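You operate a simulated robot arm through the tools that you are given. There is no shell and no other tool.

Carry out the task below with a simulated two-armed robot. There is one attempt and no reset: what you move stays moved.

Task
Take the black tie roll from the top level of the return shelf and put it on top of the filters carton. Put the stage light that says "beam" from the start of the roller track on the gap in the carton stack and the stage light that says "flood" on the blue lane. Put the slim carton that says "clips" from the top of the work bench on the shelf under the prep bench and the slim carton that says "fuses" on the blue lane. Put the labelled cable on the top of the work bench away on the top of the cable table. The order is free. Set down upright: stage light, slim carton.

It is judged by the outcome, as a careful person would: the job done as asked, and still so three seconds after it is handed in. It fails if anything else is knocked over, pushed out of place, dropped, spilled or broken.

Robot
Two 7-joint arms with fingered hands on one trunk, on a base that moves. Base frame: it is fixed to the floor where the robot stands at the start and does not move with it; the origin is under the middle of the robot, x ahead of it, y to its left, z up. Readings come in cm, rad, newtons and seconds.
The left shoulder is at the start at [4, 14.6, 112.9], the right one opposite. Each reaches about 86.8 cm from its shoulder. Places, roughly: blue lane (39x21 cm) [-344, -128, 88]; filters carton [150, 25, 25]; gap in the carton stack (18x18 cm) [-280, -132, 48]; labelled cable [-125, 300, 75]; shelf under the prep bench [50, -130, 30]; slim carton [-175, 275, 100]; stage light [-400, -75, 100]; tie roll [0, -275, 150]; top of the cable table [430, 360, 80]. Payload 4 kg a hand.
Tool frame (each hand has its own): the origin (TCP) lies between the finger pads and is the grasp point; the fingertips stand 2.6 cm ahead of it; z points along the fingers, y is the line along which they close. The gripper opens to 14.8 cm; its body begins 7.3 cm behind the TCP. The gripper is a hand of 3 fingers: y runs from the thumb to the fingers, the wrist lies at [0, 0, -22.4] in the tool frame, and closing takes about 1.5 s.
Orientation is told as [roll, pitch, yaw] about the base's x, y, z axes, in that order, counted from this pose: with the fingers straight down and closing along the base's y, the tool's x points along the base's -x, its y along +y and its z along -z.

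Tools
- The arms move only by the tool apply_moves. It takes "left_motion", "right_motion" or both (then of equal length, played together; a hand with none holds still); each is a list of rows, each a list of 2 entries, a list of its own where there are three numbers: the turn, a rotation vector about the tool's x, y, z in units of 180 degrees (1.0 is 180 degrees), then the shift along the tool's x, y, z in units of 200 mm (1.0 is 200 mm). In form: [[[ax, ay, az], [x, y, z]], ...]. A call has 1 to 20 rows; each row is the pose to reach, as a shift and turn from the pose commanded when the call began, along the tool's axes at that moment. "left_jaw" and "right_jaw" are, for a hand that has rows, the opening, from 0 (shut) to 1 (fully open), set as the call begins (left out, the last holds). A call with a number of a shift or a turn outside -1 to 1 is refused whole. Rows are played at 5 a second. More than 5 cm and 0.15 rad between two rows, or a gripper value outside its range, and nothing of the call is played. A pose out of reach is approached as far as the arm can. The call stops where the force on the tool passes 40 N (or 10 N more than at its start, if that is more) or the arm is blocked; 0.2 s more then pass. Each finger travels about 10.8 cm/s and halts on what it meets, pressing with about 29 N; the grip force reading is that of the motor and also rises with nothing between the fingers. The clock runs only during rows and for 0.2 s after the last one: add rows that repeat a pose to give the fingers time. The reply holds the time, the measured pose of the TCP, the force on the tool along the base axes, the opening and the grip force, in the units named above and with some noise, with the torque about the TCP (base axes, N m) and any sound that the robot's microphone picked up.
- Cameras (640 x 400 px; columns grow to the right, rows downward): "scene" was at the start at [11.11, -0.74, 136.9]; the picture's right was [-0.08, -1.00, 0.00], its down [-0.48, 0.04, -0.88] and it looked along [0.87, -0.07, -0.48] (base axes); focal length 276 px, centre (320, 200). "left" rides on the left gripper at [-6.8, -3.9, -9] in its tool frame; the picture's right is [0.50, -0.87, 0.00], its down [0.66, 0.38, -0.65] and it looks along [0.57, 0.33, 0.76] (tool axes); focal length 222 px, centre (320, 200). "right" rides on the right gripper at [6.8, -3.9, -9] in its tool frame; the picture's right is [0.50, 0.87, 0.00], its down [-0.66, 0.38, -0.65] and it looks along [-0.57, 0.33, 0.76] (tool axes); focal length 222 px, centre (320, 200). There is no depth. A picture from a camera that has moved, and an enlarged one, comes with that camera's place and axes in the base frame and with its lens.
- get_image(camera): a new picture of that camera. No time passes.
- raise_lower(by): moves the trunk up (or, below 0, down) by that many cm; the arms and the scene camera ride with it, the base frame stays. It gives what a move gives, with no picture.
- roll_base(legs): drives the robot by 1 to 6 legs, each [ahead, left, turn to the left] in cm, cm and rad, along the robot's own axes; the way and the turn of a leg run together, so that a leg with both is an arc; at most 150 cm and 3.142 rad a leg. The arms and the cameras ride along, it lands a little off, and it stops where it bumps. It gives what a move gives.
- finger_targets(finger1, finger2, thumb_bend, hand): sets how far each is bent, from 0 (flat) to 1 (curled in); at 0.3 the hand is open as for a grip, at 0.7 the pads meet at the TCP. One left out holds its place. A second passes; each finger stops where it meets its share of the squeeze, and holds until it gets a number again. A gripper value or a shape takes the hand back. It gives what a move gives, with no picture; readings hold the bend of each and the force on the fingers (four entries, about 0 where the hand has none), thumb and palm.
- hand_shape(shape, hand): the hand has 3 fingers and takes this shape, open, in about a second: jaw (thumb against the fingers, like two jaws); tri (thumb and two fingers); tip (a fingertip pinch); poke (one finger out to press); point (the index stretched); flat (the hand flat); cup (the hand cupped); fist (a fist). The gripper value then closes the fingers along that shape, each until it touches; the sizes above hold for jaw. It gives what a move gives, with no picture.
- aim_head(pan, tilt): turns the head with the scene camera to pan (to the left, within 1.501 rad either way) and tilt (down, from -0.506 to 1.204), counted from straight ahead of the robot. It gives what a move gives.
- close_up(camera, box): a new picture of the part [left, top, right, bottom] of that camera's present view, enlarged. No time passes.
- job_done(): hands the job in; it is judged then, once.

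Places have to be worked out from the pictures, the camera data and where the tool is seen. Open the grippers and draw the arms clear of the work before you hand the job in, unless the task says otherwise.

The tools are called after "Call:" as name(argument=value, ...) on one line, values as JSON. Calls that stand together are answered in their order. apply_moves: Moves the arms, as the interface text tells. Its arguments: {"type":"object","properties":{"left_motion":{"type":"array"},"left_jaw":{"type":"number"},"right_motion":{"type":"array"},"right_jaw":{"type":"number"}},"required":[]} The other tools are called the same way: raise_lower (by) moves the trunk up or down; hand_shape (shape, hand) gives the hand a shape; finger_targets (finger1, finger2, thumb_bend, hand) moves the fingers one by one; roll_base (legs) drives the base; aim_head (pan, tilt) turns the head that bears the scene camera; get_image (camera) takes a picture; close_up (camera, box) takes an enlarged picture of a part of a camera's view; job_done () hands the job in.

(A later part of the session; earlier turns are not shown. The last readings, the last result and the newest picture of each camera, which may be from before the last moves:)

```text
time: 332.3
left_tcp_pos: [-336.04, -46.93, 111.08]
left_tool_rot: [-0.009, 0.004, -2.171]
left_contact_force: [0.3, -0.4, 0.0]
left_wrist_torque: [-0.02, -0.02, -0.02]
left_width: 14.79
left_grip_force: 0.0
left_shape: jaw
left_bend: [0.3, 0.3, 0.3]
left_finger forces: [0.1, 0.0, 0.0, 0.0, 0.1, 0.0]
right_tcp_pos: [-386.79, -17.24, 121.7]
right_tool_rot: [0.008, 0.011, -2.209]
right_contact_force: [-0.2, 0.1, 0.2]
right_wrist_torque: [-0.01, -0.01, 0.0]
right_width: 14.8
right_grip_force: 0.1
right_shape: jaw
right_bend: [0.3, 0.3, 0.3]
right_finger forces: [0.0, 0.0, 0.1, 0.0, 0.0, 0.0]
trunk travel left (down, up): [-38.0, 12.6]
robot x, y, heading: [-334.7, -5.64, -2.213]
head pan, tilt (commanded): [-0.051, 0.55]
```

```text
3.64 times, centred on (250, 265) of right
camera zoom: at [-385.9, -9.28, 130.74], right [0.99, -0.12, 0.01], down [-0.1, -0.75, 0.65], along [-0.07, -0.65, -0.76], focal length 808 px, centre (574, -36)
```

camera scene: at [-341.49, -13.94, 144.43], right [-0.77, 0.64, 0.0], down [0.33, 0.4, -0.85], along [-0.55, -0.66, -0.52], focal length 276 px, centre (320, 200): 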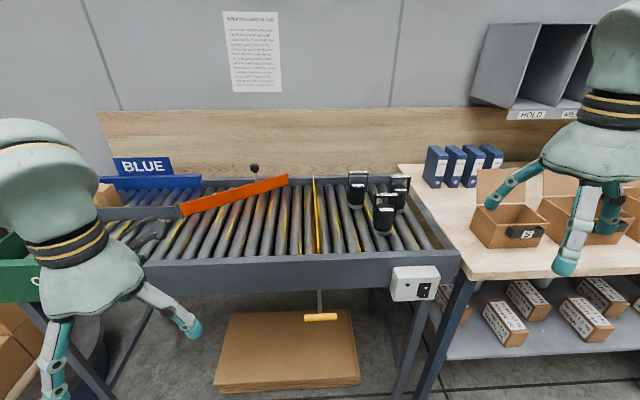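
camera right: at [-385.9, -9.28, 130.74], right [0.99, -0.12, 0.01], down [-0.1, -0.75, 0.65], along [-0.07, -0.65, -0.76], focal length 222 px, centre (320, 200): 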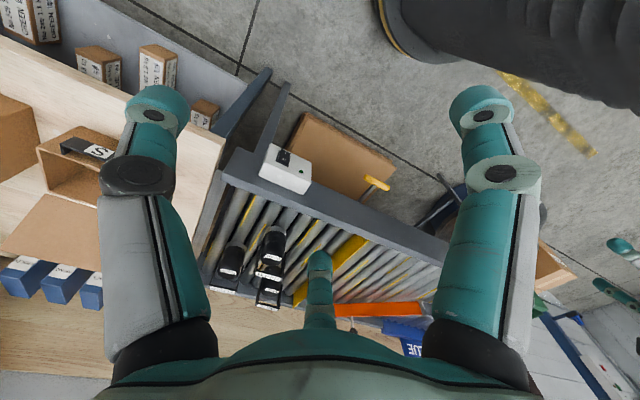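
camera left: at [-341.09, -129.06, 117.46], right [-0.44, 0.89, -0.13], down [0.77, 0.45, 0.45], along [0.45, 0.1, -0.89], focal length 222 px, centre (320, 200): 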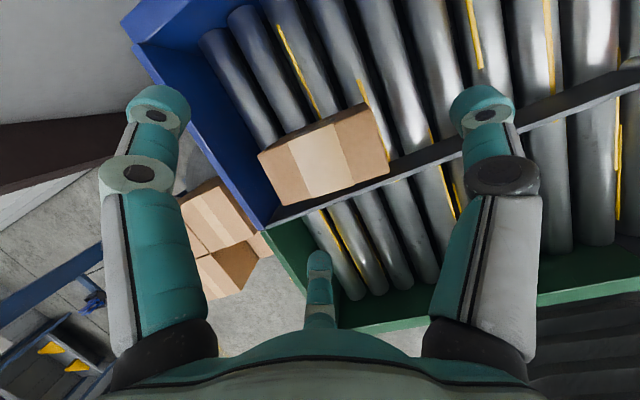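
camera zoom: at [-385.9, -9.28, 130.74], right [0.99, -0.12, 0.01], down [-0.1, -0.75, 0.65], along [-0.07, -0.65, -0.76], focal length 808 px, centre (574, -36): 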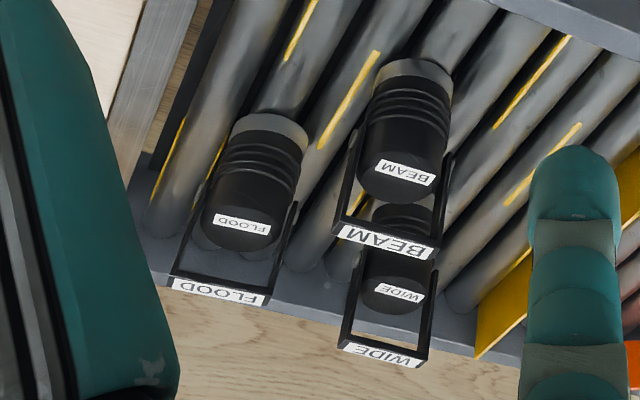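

The lights are WIDE (back-left), FLOOD (back-right) and BEAM (front), each with a U-handle whose bar is at z≈102. I'll take BEAM with the left hand by its handle bar; repositioning now.

Call:
roll_base(legs=[[0, -36, 0], [20, 0, 0]])

Call:
aim_head(pan=0.2, tilt=0.6)

Call:
get_image(camera="scene")

Call:
get_image(camera="left")

```text
time: 335.8
left_tcp_pos: [-376.75, -41.09, 111.21]
left_tool_rot: [-0.009, 0.002, -2.171]
left_contact_force: [-0.2, 1.1, -0.3]
left_wrist_torque: [-0.02, 0.05, -0.01]
left_width: 14.8
left_grip_force: 0.2
left_shape: jaw
left_bend: [0.3, 0.3, 0.3]
left_finger forces: [0.1, 0.1, 0.1, 0.0, 0.0, 0.0]
right_tcp_pos: [-427.38, -10.92, 121.76]
right_tool_rot: [0.01, 0.008, -2.211]
right_contact_force: [0.0, -0.1, -0.1]
right_wrist_torque: [-0.03, 0.01, -0.02]
right_width: 14.78
right_grip_force: 0.1
right_shape: jaw
right_bend: [0.3, 0.3, 0.3]
right_finger forces: [0.0, 0.0, 0.0, 0.1, 0.0, 0.0]
trunk travel left (down, up): [-38.0, 12.6]
robot x, y, heading: [-375.16, 0.46, -2.214]
head pan, tilt (commanded): [-0.051, 0.55]
```

```text
time: 336.6
left_tcp_pos: [-376.99, -41.18, 111.04]
left_tool_rot: [-0.007, 0.004, -2.172]
left_contact_force: [0.7, -0.8, -0.5]
left_wrist_torque: [0.01, -0.01, -0.01]
left_width: 14.77
left_grip_force: 0.1
left_shape: jaw
left_bend: [0.3, 0.3, 0.3]
left_finger forces: [0.1, 0.0, 0.0, 0.0, 0.1, 0.0]
right_tcp_pos: [-427.58, -11.14, 121.7]
right_tool_rot: [0.009, 0.011, -2.211]
right_contact_force: [-0.1, 0.1, 0.1]
right_wrist_torque: [0.02, 0.03, 0.03]
right_width: 14.78
right_grip_force: 0.1
right_shape: jaw
right_bend: [0.3, 0.3, 0.3]
right_finger forces: [0.1, 0.1, 0.0, 0.0, 0.0, 0.0]
trunk travel left (down, up): [-38.0, 12.6]
robot x, y, heading: [-375.24, 0.2, -2.217]
head pan, tilt (commanded): [0.201, 0.6]
```

```text
taken
camera scene: at [-380.46, -9.29, 143.97], right [-0.9, 0.43, 0.0], down [0.24, 0.51, -0.82], along [-0.35, -0.74, -0.57], focal length 276 px, centre (320, 200)
```

scene: 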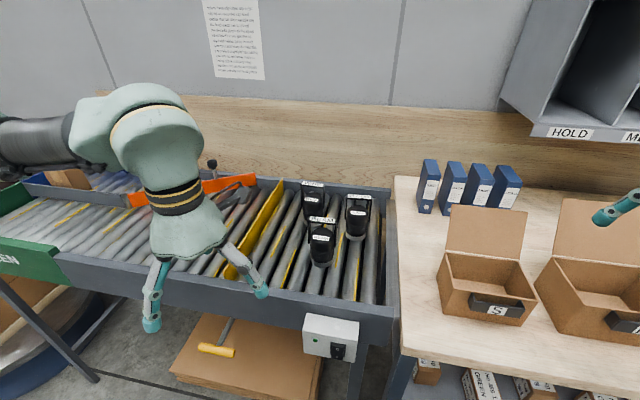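

```text
taken
camera left: at [-383.88, -44.85, 120.07], right [-0.43, 0.9, 0.01], down [0.69, 0.32, 0.65], along [0.59, 0.29, -0.76], focal length 222 px, centre (320, 200)
```

left: 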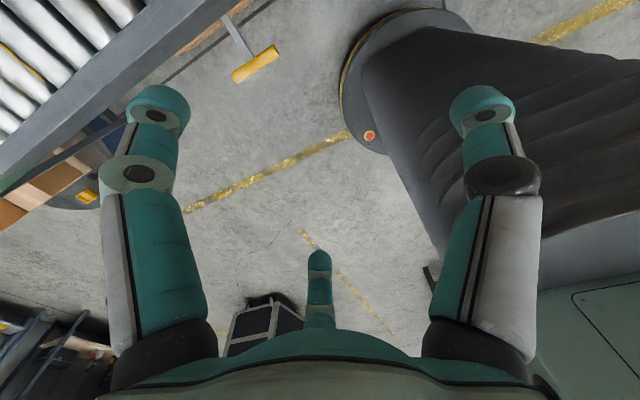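

Zooming in on the lights from this viewpoint to refine their positions.

Call:
close_up(camera="scene", box=[270, 170, 400, 280])

```text
3.64 times, centred on (335, 225) of scene
camera zoom: at [-380.46, -9.29, 143.97], right [-0.9, 0.43, 0.0], down [0.24, 0.51, -0.82], along [-0.35, -0.74, -0.57], focal length 1004 px, centre (266, 109)
```

zoom: 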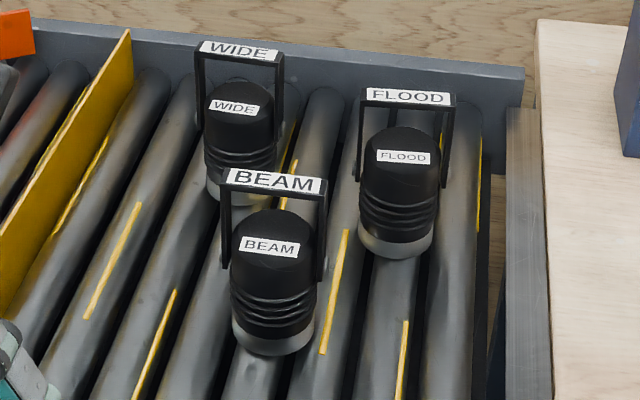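

BEAM's handle bar is centred at (-403.6, -57.0, 101.8), aligned sideways. I'll bring the left hand over it in two moves.

Call:
apply_moves(left_motion=[[[0, 0, 0], [-0.19, -0.088, 0]], [[0, 0, 0], [-0.38, -0.176, 0]], [[0, 0, 0], [-0.57, -0.264, 0]], [[0, 0, 0], [-0.76, -0.352, 0]], [[0, 0, 0], [-0.95, -0.44, 0]]])

Call:
apply_moves(left_motion=[[[0, 0, 0.004], [-0.15, -0.07, 0]], [[0, 0, 0.008], [-0.3, -0.14, 0]], [[0, 0, 0.0127], [-0.454, -0.21, 0]], [[0, 0, 0.0127], [-0.454, -0.21, 0]]])

Call:
get_image(camera="left")

Call:
close_up(camera="scene", box=[240, 120, 420, 280])

```text
time: 337.8
left_tcp_pos: [-395.02, -51.87, 111.08]
left_tool_rot: [-0.006, 0.004, -2.173]
left_contact_force: [-0.4, 0.0, -0.3]
left_wrist_torque: [0.03, 0.0, -0.03]
left_width: 14.79
left_grip_force: 0.1
left_shape: jaw
left_bend: [0.3, 0.3, 0.3]
left_finger forces: [0.0, 0.1, 0.0, 0.0, 0.0, 0.0]
right_tcp_pos: [-427.66, -11.16, 121.64]
right_tool_rot: [0.011, 0.012, -2.211]
right_contact_force: [-0.2, 0.0, -0.4]
right_wrist_torque: [0.0, -0.01, 0.0]
right_width: 14.77
right_grip_force: 0.0
right_shape: jaw
right_bend: [0.3, 0.3, 0.3]
right_finger forces: [0.1, 0.0, 0.1, 0.0, 0.1, 0.0]
trunk travel left (down, up): [-38.0, 12.6]
robot x, y, heading: [-375.4, 0.27, -2.212]
head pan, tilt (commanded): [0.201, 0.6]
```

```text
time: 338.8
left_tcp_pos: [-403.49, -56.92, 111.17]
left_tool_rot: [-0.009, 0.004, -2.212]
left_contact_force: [0.0, -0.5, 0.5]
left_wrist_torque: [0.01, 0.01, 0.02]
left_width: 14.78
left_grip_force: 0.1
left_shape: jaw
left_bend: [0.3, 0.3, 0.3]
left_finger forces: [0.0, 0.0, 0.0, 0.0, 0.0, 0.0]
right_tcp_pos: [-427.6, -11.18, 121.71]
right_tool_rot: [0.008, 0.01, -2.211]
right_contact_force: [0.9, -0.2, 0.7]
right_wrist_torque: [0.03, -0.01, -0.05]
right_width: 14.79
right_grip_force: 0.2
right_shape: jaw
right_bend: [0.3, 0.3, 0.3]
right_finger forces: [0.0, 0.0, 0.0, 0.0, 0.0, 0.0]
trunk travel left (down, up): [-38.0, 12.6]
robot x, y, heading: [-375.28, 0.47, -2.213]
head pan, tilt (commanded): [0.201, 0.6]
```

```text
taken
camera left: at [-410.54, -60.29, 120.12], right [-0.39, 0.92, 0.01], down [0.7, 0.29, 0.65], along [0.6, 0.26, -0.76], focal length 222 px, centre (320, 200)
```

left: 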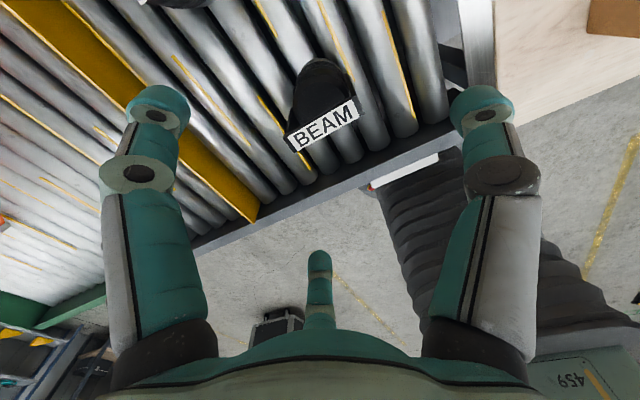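

```text
2.50 times, centred on (330, 200) of scene
camera zoom: at [-380.32, -9.22, 143.98], right [-0.9, 0.43, 0.0], down [0.24, 0.51, -0.82], along [-0.35, -0.75, -0.57], focal length 690 px, centre (295, 200)
```

zoom: 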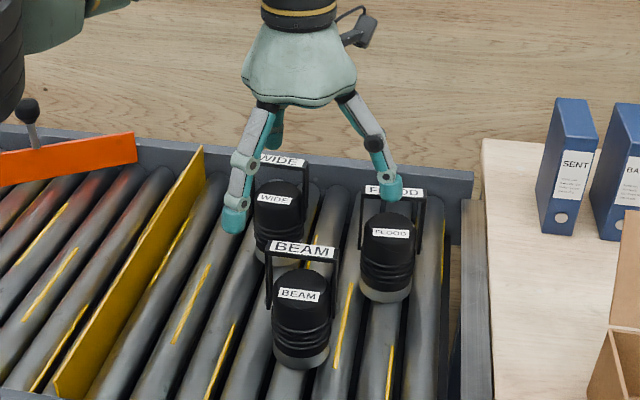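

The left camera puts the bar within 0.3 cm of the hand's centre. Descending onto the handle.

Call:
apply_moves(left_motion=[[[0, 0, 0], [0, 0, 0.17]], [[0, 0, 0], [0, 0, 0.33]], [[0, 0, 0], [0, 0, 0.46]], [[0, 0, 0], [0, 0, 0.46]]])

Call:
get_image(camera="left")

Call:
close_up(camera="scene", box=[250, 140, 410, 280])

```text
time: 339.8
left_tcp_pos: [-403.6, -56.81, 101.93]
left_tool_rot: [-0.006, 0.003, -2.213]
left_contact_force: [-0.4, 0.5, 0.4]
left_wrist_torque: [0.02, 0.0, -0.01]
left_width: 14.81
left_grip_force: 0.1
left_shape: jaw
left_bend: [0.3, 0.3, 0.3]
left_finger forces: [0.0, 0.0, 0.1, 0.0, 0.0, 0.0]
right_tcp_pos: [-427.71, -11.15, 121.58]
right_tool_rot: [0.007, 0.01, -2.211]
right_contact_force: [-0.8, -0.1, -0.2]
right_wrist_torque: [-0.03, 0.02, 0.02]
right_width: 14.78
right_grip_force: 0.1
right_shape: jaw
right_bend: [0.3, 0.3, 0.3]
right_finger forces: [0.1, 0.0, 0.1, 0.0, 0.0, 0.0]
trunk travel left (down, up): [-38.0, 12.6]
robot x, y, heading: [-375.17, 0.56, -2.211]
head pan, tilt (commanded): [0.201, 0.6]
```

```text
taken
camera left: at [-410.62, -60.27, 110.92], right [-0.39, 0.92, 0.01], down [0.7, 0.29, 0.65], along [0.6, 0.26, -0.76], focal length 222 px, centre (320, 200)
```

left: 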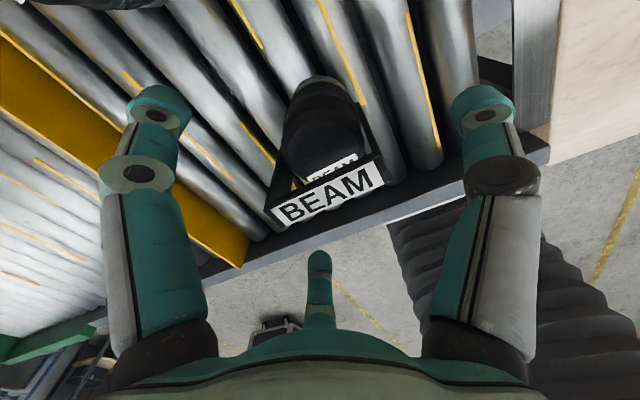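

```text
2.86 times, centred on (330, 210) of scene
camera zoom: at [-380.4, -9.2, 143.98], right [-0.9, 0.43, 0.0], down [0.24, 0.51, -0.82], along [-0.35, -0.75, -0.57], focal length 789 px, centre (291, 171)
```

zoom: 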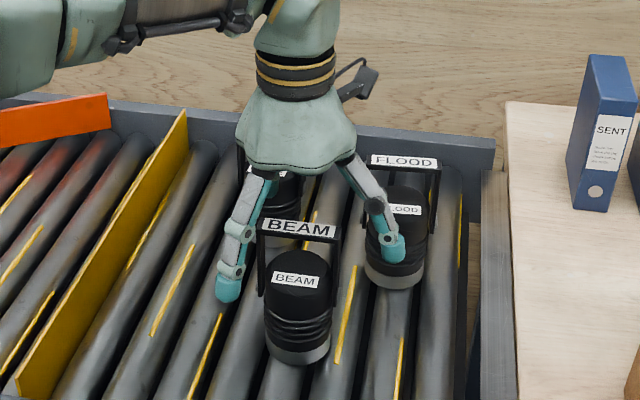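

The bar sits right at the TCP. Closing the left hand on it.

Call:
apply_moves(left_motion=[[[0, 0, 0], [0, 0, 0]], [[0, 0, 0], [0, 0, 0]], [[0, 0, 0], [0, 0, 0]], [[0, 0, 0], [0, 0, 0]], [[0, 0, 0], [0, 0, 0]], [[0, 0, 0], [0, 0, 0]], [[0, 0, 0], [0, 0, 0]], [[0, 0, 0], [0, 0, 0]], [[0, 0, 0], [0, 0, 0]]], left_jaw=0.0)

Call:
get_image(camera="left")

Call:
close_up(camera="scene", box=[250, 140, 410, 280])

```text
time: 341.8
left_tcp_pos: [-403.5, -57.02, 101.92]
left_tool_rot: [-0.007, 0.004, -2.214]
left_contact_force: [-0.3, 0.0, -5.6]
left_wrist_torque: [0.06, 0.05, 0.01]
left_width: 1.4
left_grip_force: 28.6
left_shape: jaw
left_bend: [0.7, 0.7, 0.73]
left_finger forces: [0.0, 0.0, 0.0, 0.0, 17.1, 0.1]
right_tcp_pos: [-427.65, -11.18, 121.61]
right_tool_rot: [0.008, 0.009, -2.211]
right_contact_force: [0.2, -0.4, 0.7]
right_wrist_torque: [-0.03, 0.02, -0.02]
right_width: 14.82
right_grip_force: 0.2
right_shape: jaw
right_bend: [0.3, 0.3, 0.3]
right_finger forces: [0.0, 0.1, 0.0, 0.0, 0.0, 0.0]
trunk travel left (down, up): [-38.0, 12.6]
robot x, y, heading: [-375.53, 0.2, -2.212]
head pan, tilt (commanded): [0.201, 0.6]
```

```text
taken
camera left: at [-410.65, -60.33, 110.88], right [-0.39, 0.92, 0.01], down [0.7, 0.29, 0.65], along [0.6, 0.26, -0.76], focal length 222 px, centre (320, 200)
```

left: 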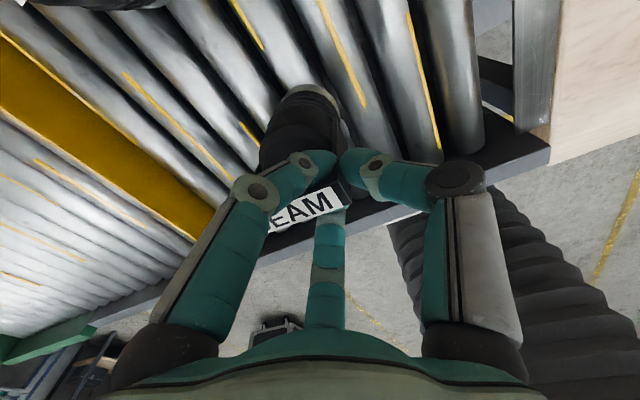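

```text
2.86 times, centred on (330, 210) of scene
camera zoom: at [-380.43, -9.28, 143.97], right [-0.9, 0.43, 0.0], down [0.24, 0.51, -0.82], along [-0.35, -0.74, -0.57], focal length 789 px, centre (291, 171)
```

zoom: 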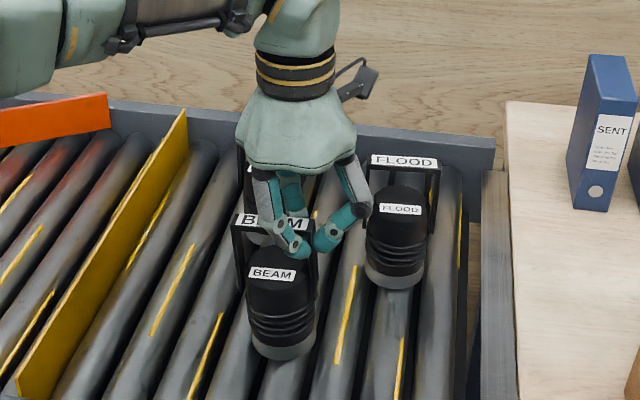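

The thumb is on the bar's end and the fingers straddle it; the hand already carries 5.6 N. I'll test-lift 2 cm.

Call:
apply_moves(left_motion=[[[0, 0, 0], [0, 0, -0.03]], [[0, 0, 0], [0, 0, -0.07]], [[0, 0, 0], [0, 0, -0.11]], [[0, 0, 0], [0, 0, -0.11]]])

Call:
get_image(camera="left")

Call:
close_up(camera="scene", box=[250, 140, 410, 280])

```text
time: 342.8
left_tcp_pos: [-403.57, -56.99, 104.11]
left_tool_rot: [-0.006, 0.003, -2.212]
left_contact_force: [0.4, 0.0, -6.3]
left_wrist_torque: [0.06, 0.06, 0.02]
left_width: 1.38
left_grip_force: 29.3
left_shape: jaw
left_bend: [0.7, 0.7, 0.73]
left_finger forces: [0.0, 0.1, 0.1, 0.0, 17.2, 0.0]
right_tcp_pos: [-427.6, -11.31, 121.69]
right_tool_rot: [0.008, 0.01, -2.21]
right_contact_force: [0.3, -0.1, -0.6]
right_wrist_torque: [0.04, 0.01, -0.01]
right_width: 14.79
right_grip_force: 0.1
right_shape: jaw
right_bend: [0.3, 0.3, 0.3]
right_finger forces: [0.0, 0.0, 0.0, 0.0, 0.0, 0.1]
trunk travel left (down, up): [-38.0, 12.6]
robot x, y, heading: [-375.46, 0.71, -2.207]
head pan, tilt (commanded): [0.201, 0.6]
```

```text
taken
camera left: at [-410.65, -60.33, 113.03], right [-0.39, 0.92, 0.01], down [0.7, 0.29, 0.65], along [0.6, 0.26, -0.76], focal length 222 px, centre (320, 200)
```

left: 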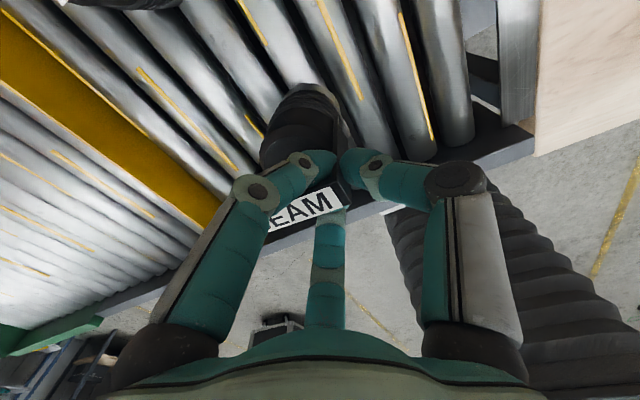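

```text
2.86 times, centred on (330, 210) of scene
camera zoom: at [-380.43, -9.3, 143.97], right [-0.9, 0.43, 0.0], down [0.24, 0.51, -0.82], along [-0.35, -0.74, -0.57], focal length 789 px, centre (291, 171)
```

zoom: 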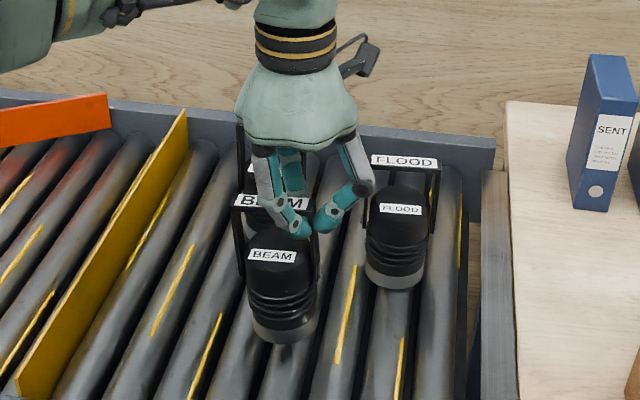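

BEAM lifts cleanly, hanging upright (≈6.3 N). Raising it clear and drawing it back toward me.

Call:
apply_moves(left_motion=[[[0, 0, 0], [0, 0, -0.15]], [[0, 0, 0], [0, 0, -0.3]], [[0, 0, 0], [0, 0, -0.45]], [[0, 0, 0], [0, 0, -0.6]], [[0, 0, 0], [0.15, 0.1, -0.65]], [[0, 0, 0], [0.35, 0.2, -0.65]], [[0, 0, 0], [0.55, 0.3, -0.65]], [[0, 0, 0], [0.75, 0.4, -0.65]]])

Call:
get_image(camera="scene")

Call:
get_image(camera="left")

```text
time: 344.6
left_tcp_pos: [-387.88, -49.82, 117.12]
left_tool_rot: [-0.009, 0.003, -2.214]
left_contact_force: [0.1, 0.3, -6.6]
left_wrist_torque: [0.03, 0.09, 0.0]
left_width: 1.4
left_grip_force: 29.3
left_shape: jaw
left_bend: [0.7, 0.7, 0.73]
left_finger forces: [0.0, 0.0, 0.0, 0.0, 17.1, 0.0]
right_tcp_pos: [-427.28, -11.11, 121.81]
right_tool_rot: [0.006, 0.007, -2.211]
right_contact_force: [0.2, 0.2, 1.1]
right_wrist_torque: [0.0, 0.01, -0.02]
right_width: 14.78
right_grip_force: 0.1
right_shape: jaw
right_bend: [0.3, 0.3, 0.3]
right_finger forces: [0.1, 0.0, 0.0, 0.1, 0.1, 0.0]
trunk travel left (down, up): [-38.0, 12.6]
robot x, y, heading: [-375.31, 0.42, -2.214]
head pan, tilt (commanded): [0.201, 0.6]
```

```text
taken
camera scene: at [-380.12, -9.22, 143.99], right [-0.9, 0.43, 0.0], down [0.24, 0.51, -0.83], along [-0.35, -0.75, -0.56], focal length 276 px, centre (320, 200)
```

scene: 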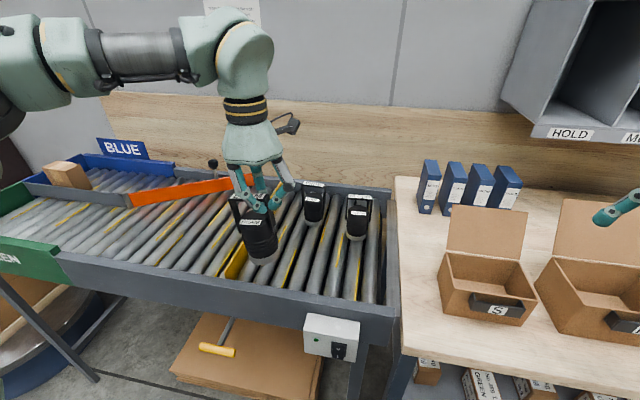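

```text
taken
camera left: at [-394.9, -53.03, 126.24], right [-0.39, 0.92, 0.01], down [0.7, 0.29, 0.65], along [0.6, 0.26, -0.76], focal length 222 px, centre (320, 200)
```

left: 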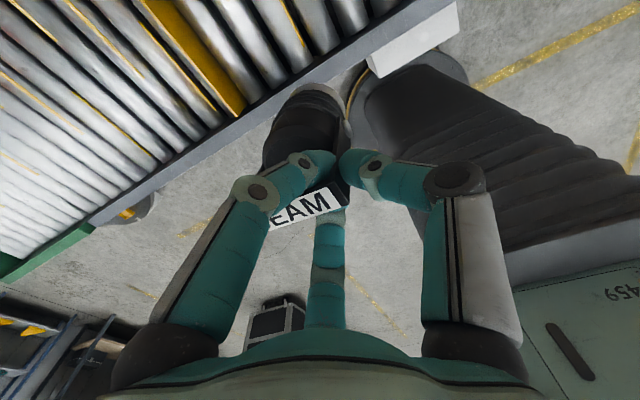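

BEAM is secure. Now shifting the base left and slightly forward so the right hand can reach FLOOD.

Call:
roll_base(legs=[[0, 19, 0], [10, 0, 0]])

Call:
apply_moves(right_motion=[[[0, 0, 0], [-0.12, 0.2, 0]], [[0, 0, 0], [-0.24, 0.4, 0]], [[0, 0, 0], [-0.36, 0.6, 0.05]], [[0, 0, 0], [-0.48, 0.8, 0.15]], [[0, 0, 0], [-0.6, 0.95, 0.27]], [[0, 0, 0], [-0.72, 0.98, 0.4]], [[0, 0, 0], [-0.72, 0.98, 0.48]]])

Call:
aim_head(pan=-0.2, tilt=0.65)

Call:
get_image(camera="scene")

Call:
get_image(camera="right")

```text
time: 346.8
left_tcp_pos: [-378.76, -68.73, 117.28]
left_tool_rot: [-0.009, 0.002, -2.211]
left_contact_force: [0.5, -0.7, -6.2]
left_wrist_torque: [0.03, 0.11, -0.02]
left_width: 1.38
left_grip_force: 29.3
left_shape: jaw
left_bend: [0.7, 0.7, 0.73]
left_finger forces: [0.0, 0.0, 0.0, 0.0, 17.2, 0.0]
right_tcp_pos: [-418.12, -30.16, 121.7]
right_tool_rot: [0.008, 0.01, -2.209]
right_contact_force: [-0.3, -0.4, 0.0]
right_wrist_torque: [-0.01, 0.03, 0.02]
right_width: 14.78
right_grip_force: 0.0
right_shape: jaw
right_bend: [0.3, 0.3, 0.3]
right_finger forces: [0.1, 0.1, 0.0, 0.0, 0.0, 0.0]
trunk travel left (down, up): [-38.0, 12.6]
robot x, y, heading: [-366.26, -18.59, -2.214]
head pan, tilt (commanded): [0.201, 0.6]
```

```text
refused: row 4 steps farther than a row can; nothing moved
```

```text
time: 347.7
left_tcp_pos: [-378.85, -69.03, 117.2]
left_tool_rot: [-0.009, 0.005, -2.212]
left_contact_force: [-0.5, -0.2, -5.6]
left_wrist_torque: [0.06, 0.04, 0.02]
left_width: 1.36
left_grip_force: 28.7
left_shape: jaw
left_bend: [0.7, 0.7, 0.73]
left_finger forces: [0.0, 0.0, 0.0, 0.0, 17.2, 0.0]
right_tcp_pos: [-418.51, -30.43, 121.74]
right_tool_rot: [0.008, 0.011, -2.212]
right_contact_force: [-0.1, -0.5, 0.3]
right_wrist_torque: [0.02, 0.02, 0.0]
right_width: 14.8
right_grip_force: 0.1
right_shape: jaw
right_bend: [0.3, 0.3, 0.3]
right_finger forces: [0.0, 0.1, 0.0, 0.0, 0.0, 0.1]
trunk travel left (down, up): [-38.0, 12.6]
robot x, y, heading: [-366.24, -18.66, -2.215]
head pan, tilt (commanded): [-0.201, 0.649]
```

```text
taken
camera scene: at [-373.99, -26.25, 143.54], right [-0.67, 0.75, 0.0], down [0.45, 0.4, -0.8], along [-0.59, -0.53, -0.61], focal length 276 px, centre (320, 200)
```

scene: 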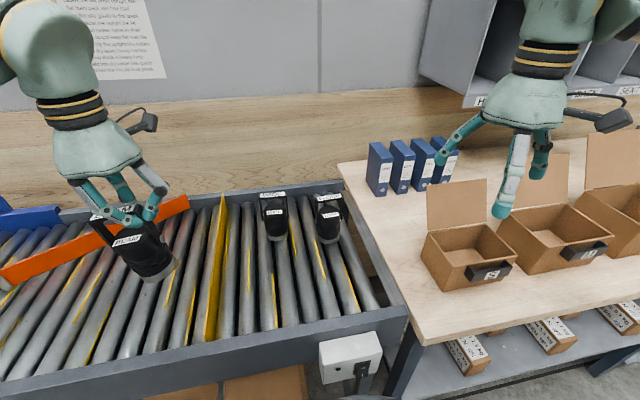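

```text
taken
camera right: at [-417.65, -22.67, 130.72], right [0.99, -0.12, 0.01], down [-0.1, -0.75, 0.65], along [-0.07, -0.65, -0.76], focal length 222 px, centre (320, 200)
```

right: 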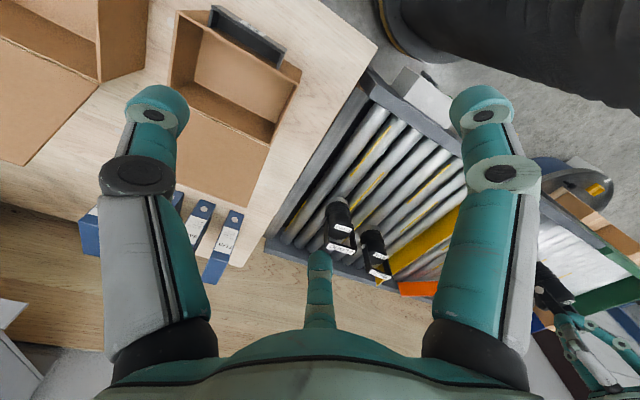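

The last arm move was refused (step too large); nothing moved. I'll repeat it with smaller steps.

Call:
apply_moves(right_motion=[[[0, 0, 0], [-0.125, 0.158, 0.05]], [[0, 0, 0], [-0.25, 0.317, 0.1]], [[0, 0, 0], [-0.375, 0.475, 0.15]], [[0, 0, 0], [-0.5, 0.633, 0.2]], [[0, 0, 0], [-0.625, 0.79, 0.25]], [[0, 0, 0], [-0.75, 0.95, 0.3]]])

Call:
apply_moves(right_motion=[[[0, 0, 0], [-0.155, 0.012, 0.06]], [[0, 0, 0], [-0.31, 0.024, 0.12]], [[0, 0, 0], [-0.465, 0.035, 0.17]], [[0, 0, 0], [-0.465, 0.035, 0.17]]])

Call:
get_image(camera="right")

Call:
get_image(camera="scene")

```text
time: 349.1
left_tcp_pos: [-378.75, -69.05, 117.02]
left_tool_rot: [-0.009, 0.006, -2.212]
left_contact_force: [0.4, 0.2, -6.7]
left_wrist_torque: [0.03, 0.0, 0.04]
left_width: 1.36
left_grip_force: 28.9
left_shape: jaw
left_bend: [0.7, 0.7, 0.73]
left_finger forces: [0.0, 0.0, 0.0, 0.0, 17.1, 0.0]
right_tcp_pos: [-411.84, -53.97, 115.86]
right_tool_rot: [0.006, 0.011, -2.211]
right_contact_force: [0.2, -0.1, -1.4]
right_wrist_torque: [0.0, -0.01, -0.01]
right_width: 14.79
right_grip_force: 0.0
right_shape: jaw
right_bend: [0.3, 0.3, 0.3]
right_finger forces: [0.1, 0.0, 0.0, 0.0, 0.0, 0.1]
trunk travel left (down, up): [-38.0, 12.6]
robot x, y, heading: [-366.43, -18.85, -2.209]
head pan, tilt (commanded): [-0.201, 0.649]
```

```text
time: 350.1
left_tcp_pos: [-378.96, -68.91, 117.23]
left_tool_rot: [-0.007, 0.004, -2.211]
left_contact_force: [0.3, -0.2, -6.0]
left_wrist_torque: [0.06, 0.07, 0.0]
left_width: 1.38
left_grip_force: 28.6
left_shape: jaw
left_bend: [0.7, 0.7, 0.73]
left_finger forces: [0.0, 0.0, 0.0, 0.0, 17.3, 0.0]
right_tcp_pos: [-416.96, -61.66, 112.27]
right_tool_rot: [0.009, 0.011, -2.208]
right_contact_force: [1.4, 0.4, 0.2]
right_wrist_torque: [0.03, 0.0, 0.02]
right_width: 14.8
right_grip_force: 0.0
right_shape: jaw
right_bend: [0.3, 0.3, 0.3]
right_finger forces: [0.1, 0.0, 0.0, 0.0, 0.1, 0.0]
trunk travel left (down, up): [-38.0, 12.6]
robot x, y, heading: [-365.76, -18.97, -2.216]
head pan, tilt (commanded): [-0.201, 0.649]
```

```text
taken
camera right: at [-416.2, -53.79, 121.34], right [0.99, -0.11, 0.01], down [-0.1, -0.75, 0.65], along [-0.06, -0.65, -0.76], focal length 222 px, centre (320, 200)
```

right: 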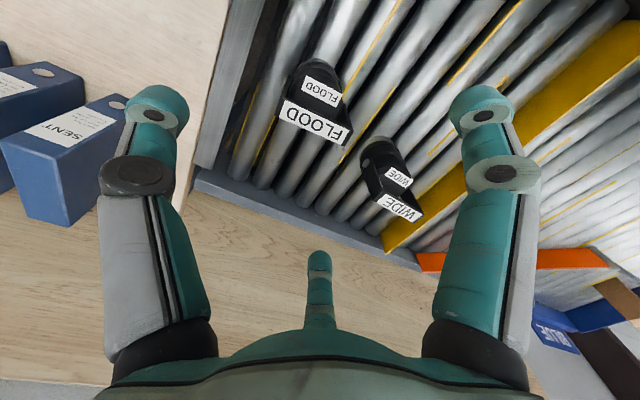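

```text
taken
camera scene: at [-373.94, -26.09, 143.55], right [-0.66, 0.75, 0.0], down [0.45, 0.4, -0.8], along [-0.59, -0.53, -0.6], focal length 276 px, centre (320, 200)
```

scene: 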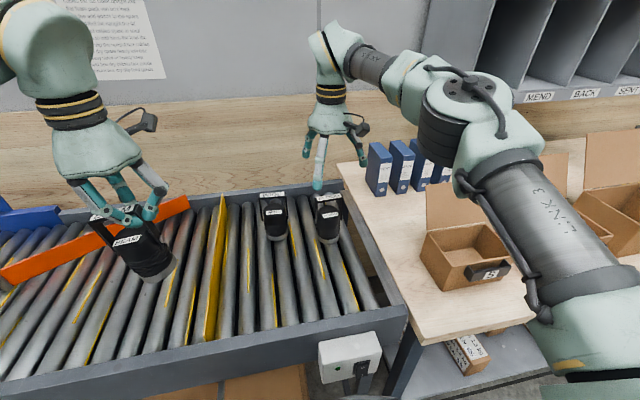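

A blue binder is near the thumb side; I'll zoom in to check the clearance before descending.

Call:
close_up(camera="scene", box=[250, 90, 430, 250])

Call:
close_up(camera="right", box=[0, 40, 240, 260])

```text
2.50 times, centred on (340, 170) of scene
camera zoom: at [-373.94, -26.09, 143.55], right [-0.66, 0.75, 0.0], down [0.45, 0.4, -0.8], along [-0.59, -0.53, -0.6], focal length 690 px, centre (270, 275)
```

zoom: 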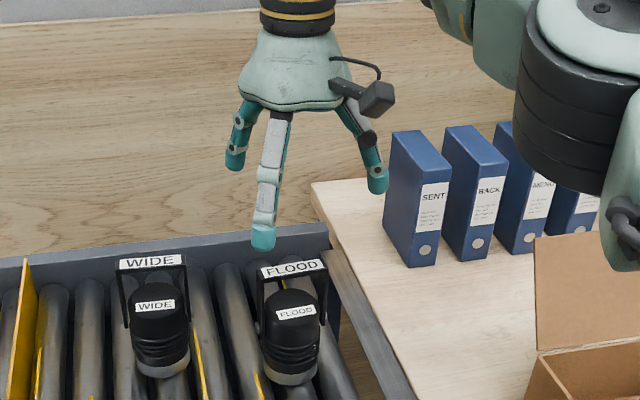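

```text
1.82 times, centred on (120, 150) of right
camera zoom: at [-416.2, -53.79, 121.34], right [0.99, -0.11, 0.01], down [-0.1, -0.75, 0.65], along [-0.06, -0.65, -0.76], focal length 404 px, centre (684, 291)
```

zoom: 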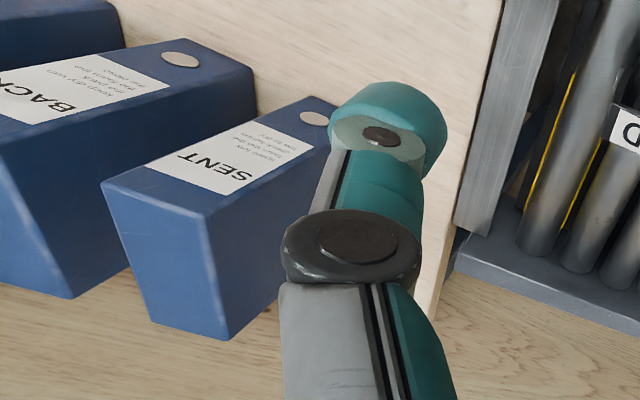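

The binder is over 20 cm clear. FLOOD's bar is right below; I'll offset about 1.5 cm to the thumb side (so it isn't pushed) and descend.

Call:
apply_moves(right_motion=[[[0, 0, 0], [0, -0.09, 0.1]], [[0, 0, 0], [0, -0.09, 0.25]], [[0, 0, 0], [0, -0.09, 0.4]], [[0, 0, 0], [0, -0.09, 0.518]], [[0, 0, 0], [0, -0.09, 0.518]]])

Call:
get_image(camera="right")

Call:
close_up(camera="scene", box=[250, 90, 430, 250])

```text
time: 351.3
left_tcp_pos: [-378.95, -68.9, 117.19]
left_tool_rot: [-0.009, 0.005, -2.212]
left_contact_force: [0.4, 0.1, -6.2]
left_wrist_torque: [0.06, 0.05, -0.01]
left_width: 1.38
left_grip_force: 29.2
left_shape: jaw
left_bend: [0.7, 0.7, 0.73]
left_finger forces: [0.0, 0.0, 0.0, 0.0, 17.2, 0.1]
right_tcp_pos: [-418.18, -60.42, 101.92]
right_tool_rot: [0.009, 0.009, -2.212]
right_contact_force: [0.4, 0.2, -0.4]
right_wrist_torque: [0.0, 0.02, -0.02]
right_width: 14.78
right_grip_force: 0.1
right_shape: jaw
right_bend: [0.3, 0.3, 0.3]
right_finger forces: [0.1, 0.1, 0.0, 0.0, 0.0, 0.0]
trunk travel left (down, up): [-38.0, 12.6]
robot x, y, heading: [-366.3, -18.71, -2.212]
head pan, tilt (commanded): [-0.201, 0.649]
```

```text
taken
camera right: at [-417.43, -52.63, 110.94], right [0.99, -0.12, 0.01], down [-0.1, -0.75, 0.65], along [-0.07, -0.65, -0.76], focal length 222 px, centre (320, 200)
```

right: 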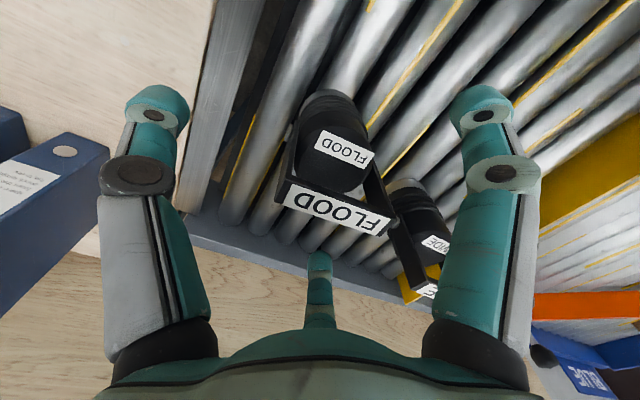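

```text
2.50 times, centred on (340, 170) of scene
camera zoom: at [-373.89, -26.15, 143.55], right [-0.66, 0.75, 0.0], down [0.45, 0.4, -0.8], along [-0.59, -0.53, -0.61], focal length 690 px, centre (270, 275)
```

zoom: 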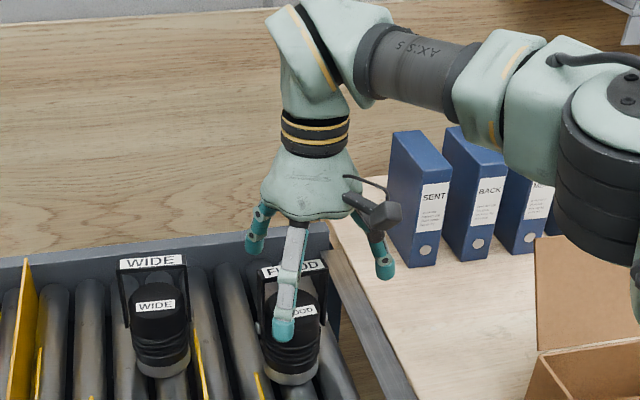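

The bar is centred between the fingers. Closing the right hand.

Call:
apply_moves(right_motion=[[[0, 0, 0], [0, 0, 0]], [[0, 0, 0], [0, 0, 0]], [[0, 0, 0], [0, 0, 0]], [[0, 0, 0], [0, 0, 0]], [[0, 0, 0], [0, 0, 0]], [[0, 0, 0], [0, 0, 0]], [[0, 0, 0], [0, 0, 0]], [[0, 0, 0], [0, 0, 0]], [[0, 0, 0], [0, 0, 0]]], right_jaw=0.0)

Call:
apply_moves(right_motion=[[[0, 0, 0], [0, 0, -0.03]], [[0, 0, 0], [0, 0, -0.07]], [[0, 0, 0], [0, 0, -0.11]], [[0, 0, 0], [0, 0, -0.11]]])

Call:
get_image(camera="right")

Call:
close_up(camera="scene", box=[250, 90, 430, 250])

```text
time: 353.3
left_tcp_pos: [-379.05, -69.01, 117.14]
left_tool_rot: [-0.009, 0.005, -2.212]
left_contact_force: [-0.1, 0.3, -6.1]
left_wrist_torque: [0.02, 0.05, -0.02]
left_width: 1.39
left_grip_force: 28.8
left_shape: jaw
left_bend: [0.7, 0.7, 0.73]
left_finger forces: [0.0, 0.0, 0.2, 0.0, 17.3, 0.0]
right_tcp_pos: [-418.22, -60.39, 101.87]
right_tool_rot: [0.009, 0.012, -2.211]
right_contact_force: [-0.3, 0.3, -6.0]
right_wrist_torque: [0.12, 0.07, 0.01]
right_width: 1.48
right_grip_force: 29.1
right_shape: jaw
right_bend: [0.7, 0.73, 0.72]
right_finger forces: [0.0, 0.1, 0.0, 0.0, 24.2, 0.1]
trunk travel left (down, up): [-38.0, 12.6]
robot x, y, heading: [-366.05, -18.59, -2.212]
head pan, tilt (commanded): [-0.201, 0.649]
```

```text
time: 354.3
left_tcp_pos: [-379.06, -68.97, 117.2]
left_tool_rot: [-0.01, 0.006, -2.212]
left_contact_force: [0.5, 0.1, -5.8]
left_wrist_torque: [0.07, 0.03, 0.03]
left_width: 1.37
left_grip_force: 29.0
left_shape: jaw
left_bend: [0.7, 0.7, 0.73]
left_finger forces: [0.0, 0.0, 0.0, 0.1, 17.4, 0.0]
right_tcp_pos: [-418.2, -60.61, 104.06]
right_tool_rot: [0.008, 0.012, -2.209]
right_contact_force: [-0.9, 0.1, -6.8]
right_wrist_torque: [0.12, 0.09, 0.0]
right_width: 1.45
right_grip_force: 29.2
right_shape: jaw
right_bend: [0.7, 0.73, 0.72]
right_finger forces: [0.0, 0.1, 0.0, 0.1, 24.2, 0.0]
trunk travel left (down, up): [-38.0, 12.6]
robot x, y, heading: [-365.99, -18.42, -2.212]
head pan, tilt (commanded): [-0.201, 0.649]
```

```text
taken
camera right: at [-417.52, -52.78, 113.08], right [0.99, -0.12, 0.01], down [-0.1, -0.75, 0.65], along [-0.06, -0.65, -0.76], focal length 222 px, centre (320, 200)
```

right: 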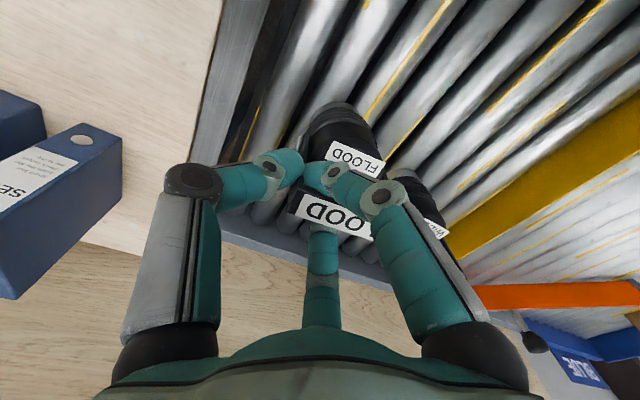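

```text
2.50 times, centred on (340, 170) of scene
camera zoom: at [-374.0, -26.22, 143.54], right [-0.66, 0.75, 0.0], down [0.45, 0.4, -0.8], along [-0.59, -0.53, -0.61], focal length 690 px, centre (270, 275)
```

zoom: 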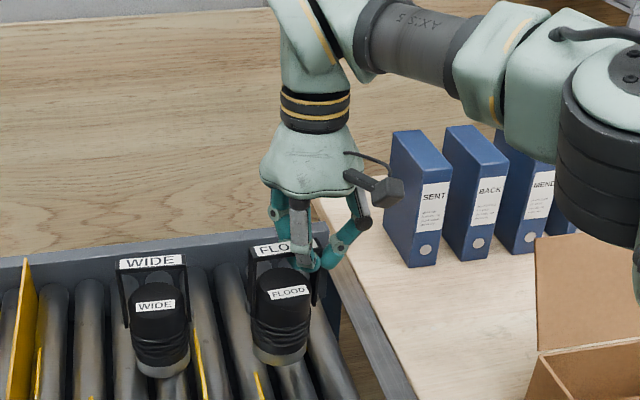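

FLOOD is lifted (≈6.8 N). Raising it straight up before moving anywhere, then checking how it hangs.

Call:
apply_moves(right_motion=[[[0, 0, 0], [0, 0, -0.15]], [[0, 0, 0], [0, 0, -0.3]], [[0, 0, 0], [0, 0, -0.45]], [[0, 0, 0], [0.1, 0, -0.6]], [[0, 0, 0], [0.25, 0, -0.7]], [[0, 0, 0], [0.4, 0, -0.75]]])

Call:
get_image(camera="scene")

Call:
close_up(camera="scene", box=[260, 60, 440, 220])

```text
time: 355.7
left_tcp_pos: [-378.9, -68.77, 117.13]
left_tool_rot: [-0.008, 0.002, -2.212]
left_contact_force: [-0.3, 0.4, -5.4]
left_wrist_torque: [0.03, 0.03, 0.01]
left_width: 1.4
left_grip_force: 29.2
left_shape: jaw
left_bend: [0.7, 0.7, 0.73]
left_finger forces: [0.0, 0.1, 0.0, 0.0, 17.4, 0.1]
right_tcp_pos: [-413.69, -53.96, 119.06]
right_tool_rot: [0.009, 0.011, -2.212]
right_contact_force: [-1.7, -0.6, -6.7]
right_wrist_torque: [0.09, 0.14, -0.03]
right_width: 1.48
right_grip_force: 29.7
right_shape: jaw
right_bend: [0.7, 0.72, 0.72]
right_finger forces: [0.1, 0.4, 0.1, 0.0, 23.8, 0.0]
trunk travel left (down, up): [-38.0, 12.6]
robot x, y, heading: [-366.23, -18.69, -2.213]
head pan, tilt (commanded): [-0.201, 0.649]
```

```text
taken
camera scene: at [-373.94, -26.1, 143.55], right [-0.66, 0.75, 0.0], down [0.45, 0.4, -0.8], along [-0.59, -0.53, -0.61], focal length 276 px, centre (320, 200)
```

scene: 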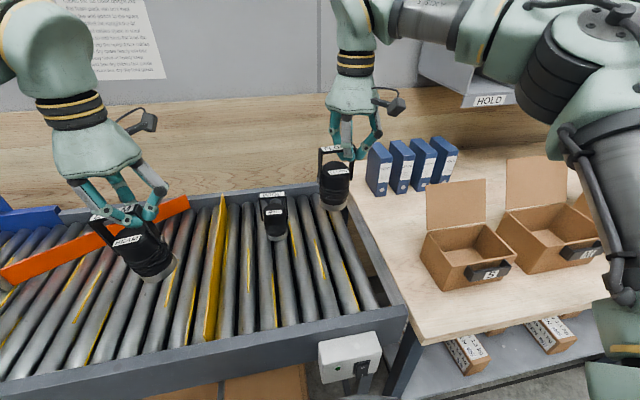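

```text
2.50 times, centred on (350, 140) of scene
camera zoom: at [-373.94, -26.1, 143.55], right [-0.66, 0.75, 0.0], down [0.45, 0.4, -0.8], along [-0.59, -0.53, -0.61], focal length 690 px, centre (245, 350)
```

zoom: 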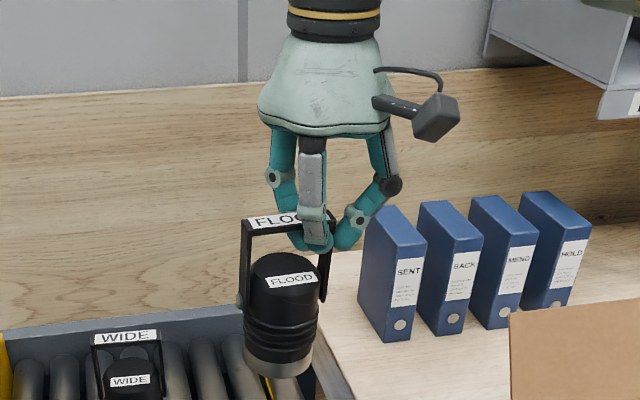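

FLOOD hangs almost plumb. To reach the blue lane with the right hand I'll back off, strafe left, and come in again between the track's legs.

Call:
roll_base(legs=[[-16, 0, 0], [0, 75, 0], [8, 0, 0]])

Call:
aim_head(pan=0.0, tilt=0.7)

Call:
get_image(camera="scene")

```text
time: 361.4
left_tcp_pos: [-314.14, -106.39, 117.31]
left_tool_rot: [-0.009, 0.0, -2.21]
left_contact_force: [0.3, 0.2, -5.6]
left_wrist_torque: [0.0, 0.04, 0.0]
left_width: 1.36
left_grip_force: 29.1
left_shape: jaw
left_bend: [0.7, 0.7, 0.73]
left_finger forces: [0.0, 0.1, 0.0, 0.1, 17.4, 0.1]
right_tcp_pos: [-348.86, -91.51, 119.23]
right_tool_rot: [0.01, 0.008, -2.208]
right_contact_force: [0.8, 0.2, -5.2]
right_wrist_torque: [0.12, 0.08, 0.02]
right_width: 1.43
right_grip_force: 29.2
right_shape: jaw
right_bend: [0.7, 0.72, 0.72]
right_finger forces: [0.0, 0.6, 0.0, 0.1, 24.2, 0.1]
trunk travel left (down, up): [-38.0, 12.6]
robot x, y, heading: [-301.44, -56.12, -2.214]
head pan, tilt (commanded): [-0.201, 0.649]
```

```text
time: 362.1
left_tcp_pos: [-314.4, -106.79, 117.04]
left_tool_rot: [-0.009, 0.006, -2.209]
left_contact_force: [-0.3, 0.0, -5.9]
left_wrist_torque: [0.05, 0.03, 0.02]
left_width: 1.34
left_grip_force: 29.0
left_shape: jaw
left_bend: [0.7, 0.7, 0.73]
left_finger forces: [0.1, 0.1, 0.0, 0.0, 17.3, 0.0]
right_tcp_pos: [-349.29, -92.02, 118.98]
right_tool_rot: [0.008, 0.013, -2.208]
right_contact_force: [0.1, 0.6, -5.2]
right_wrist_torque: [0.13, 0.05, 0.01]
right_width: 1.44
right_grip_force: 29.1
right_shape: jaw
right_bend: [0.7, 0.72, 0.72]
right_finger forces: [0.0, 0.8, 0.0, 0.0, 24.1, 0.0]
trunk travel left (down, up): [-38.0, 12.6]
robot x, y, heading: [-301.57, -56.24, -2.215]
head pan, tilt (commanded): [0.0, 0.7]
```

```text
taken
camera scene: at [-308.24, -65.13, 143.09], right [-0.8, 0.6, 0.0], down [0.39, 0.52, -0.76], along [-0.46, -0.61, -0.65], focal length 276 px, centre (320, 200)
```

scene: 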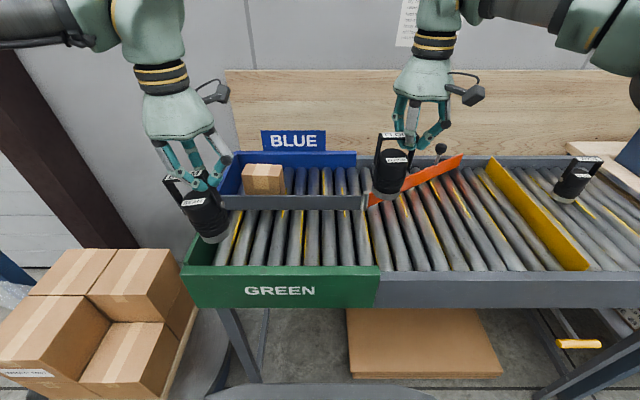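

Excellent view of the lane. I'll zoom to measure the free space right of FUSES.

Call:
close_up(camera="scene", box=[200, 110, 440, 260])

```text
2.67 times, centred on (320, 185) of scene
camera zoom: at [-308.24, -65.13, 143.09], right [-0.8, 0.6, 0.0], down [0.39, 0.52, -0.76], along [-0.46, -0.61, -0.65], focal length 736 px, centre (320, 240)
```

zoom: 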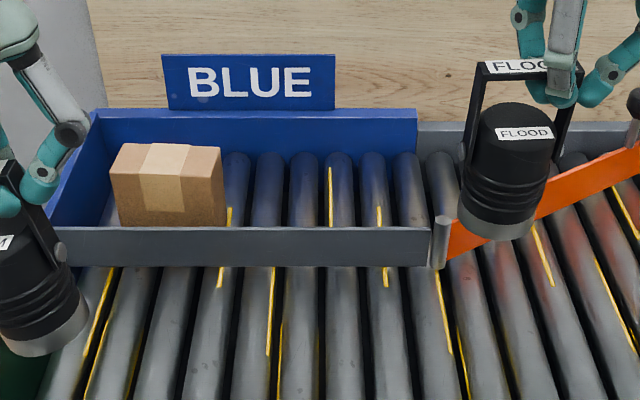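

Plenty of room right of FUSES: the lamp should go about lateral +3, depth 69 cm. Moving forward 13 cm.

Call:
roll_base(legs=[[13, 0, 0]])

Call:
get_image(camera="scene")

```text
time: 363.4
left_tcp_pos: [-322.02, -116.97, 117.38]
left_tool_rot: [-0.008, 0.001, -2.21]
left_contact_force: [0.3, 0.5, -6.8]
left_wrist_torque: [0.09, 0.08, 0.02]
left_width: 1.37
left_grip_force: 29.1
left_shape: jaw
left_bend: [0.7, 0.7, 0.73]
left_finger forces: [0.0, 0.0, 0.0, 0.0, 17.4, 0.0]
right_tcp_pos: [-356.87, -102.32, 119.19]
right_tool_rot: [0.01, 0.008, -2.208]
right_contact_force: [0.4, -0.5, -6.2]
right_wrist_torque: [0.12, 0.09, -0.02]
right_width: 1.42
right_grip_force: 28.9
right_shape: jaw
right_bend: [0.7, 0.72, 0.72]
right_finger forces: [0.0, 0.8, 0.0, 0.1, 24.3, 0.1]
trunk travel left (down, up): [-38.0, 12.6]
robot x, y, heading: [-309.35, -66.68, -2.213]
head pan, tilt (commanded): [0.0, 0.7]
```

```text
taken
camera scene: at [-315.82, -75.3, 143.13], right [-0.8, 0.6, 0.0], down [0.38, 0.52, -0.77], along [-0.46, -0.61, -0.64], focal length 276 px, centre (320, 200)
```

scene: 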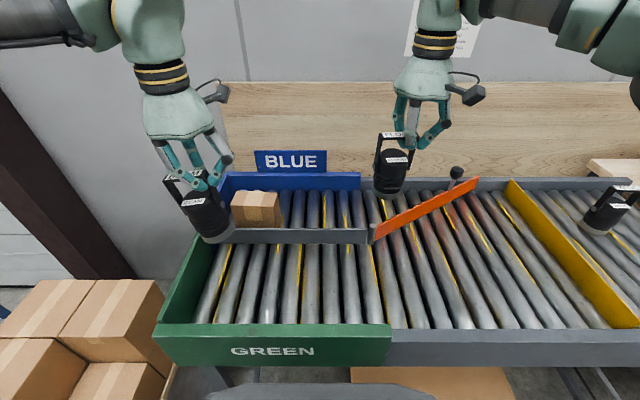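

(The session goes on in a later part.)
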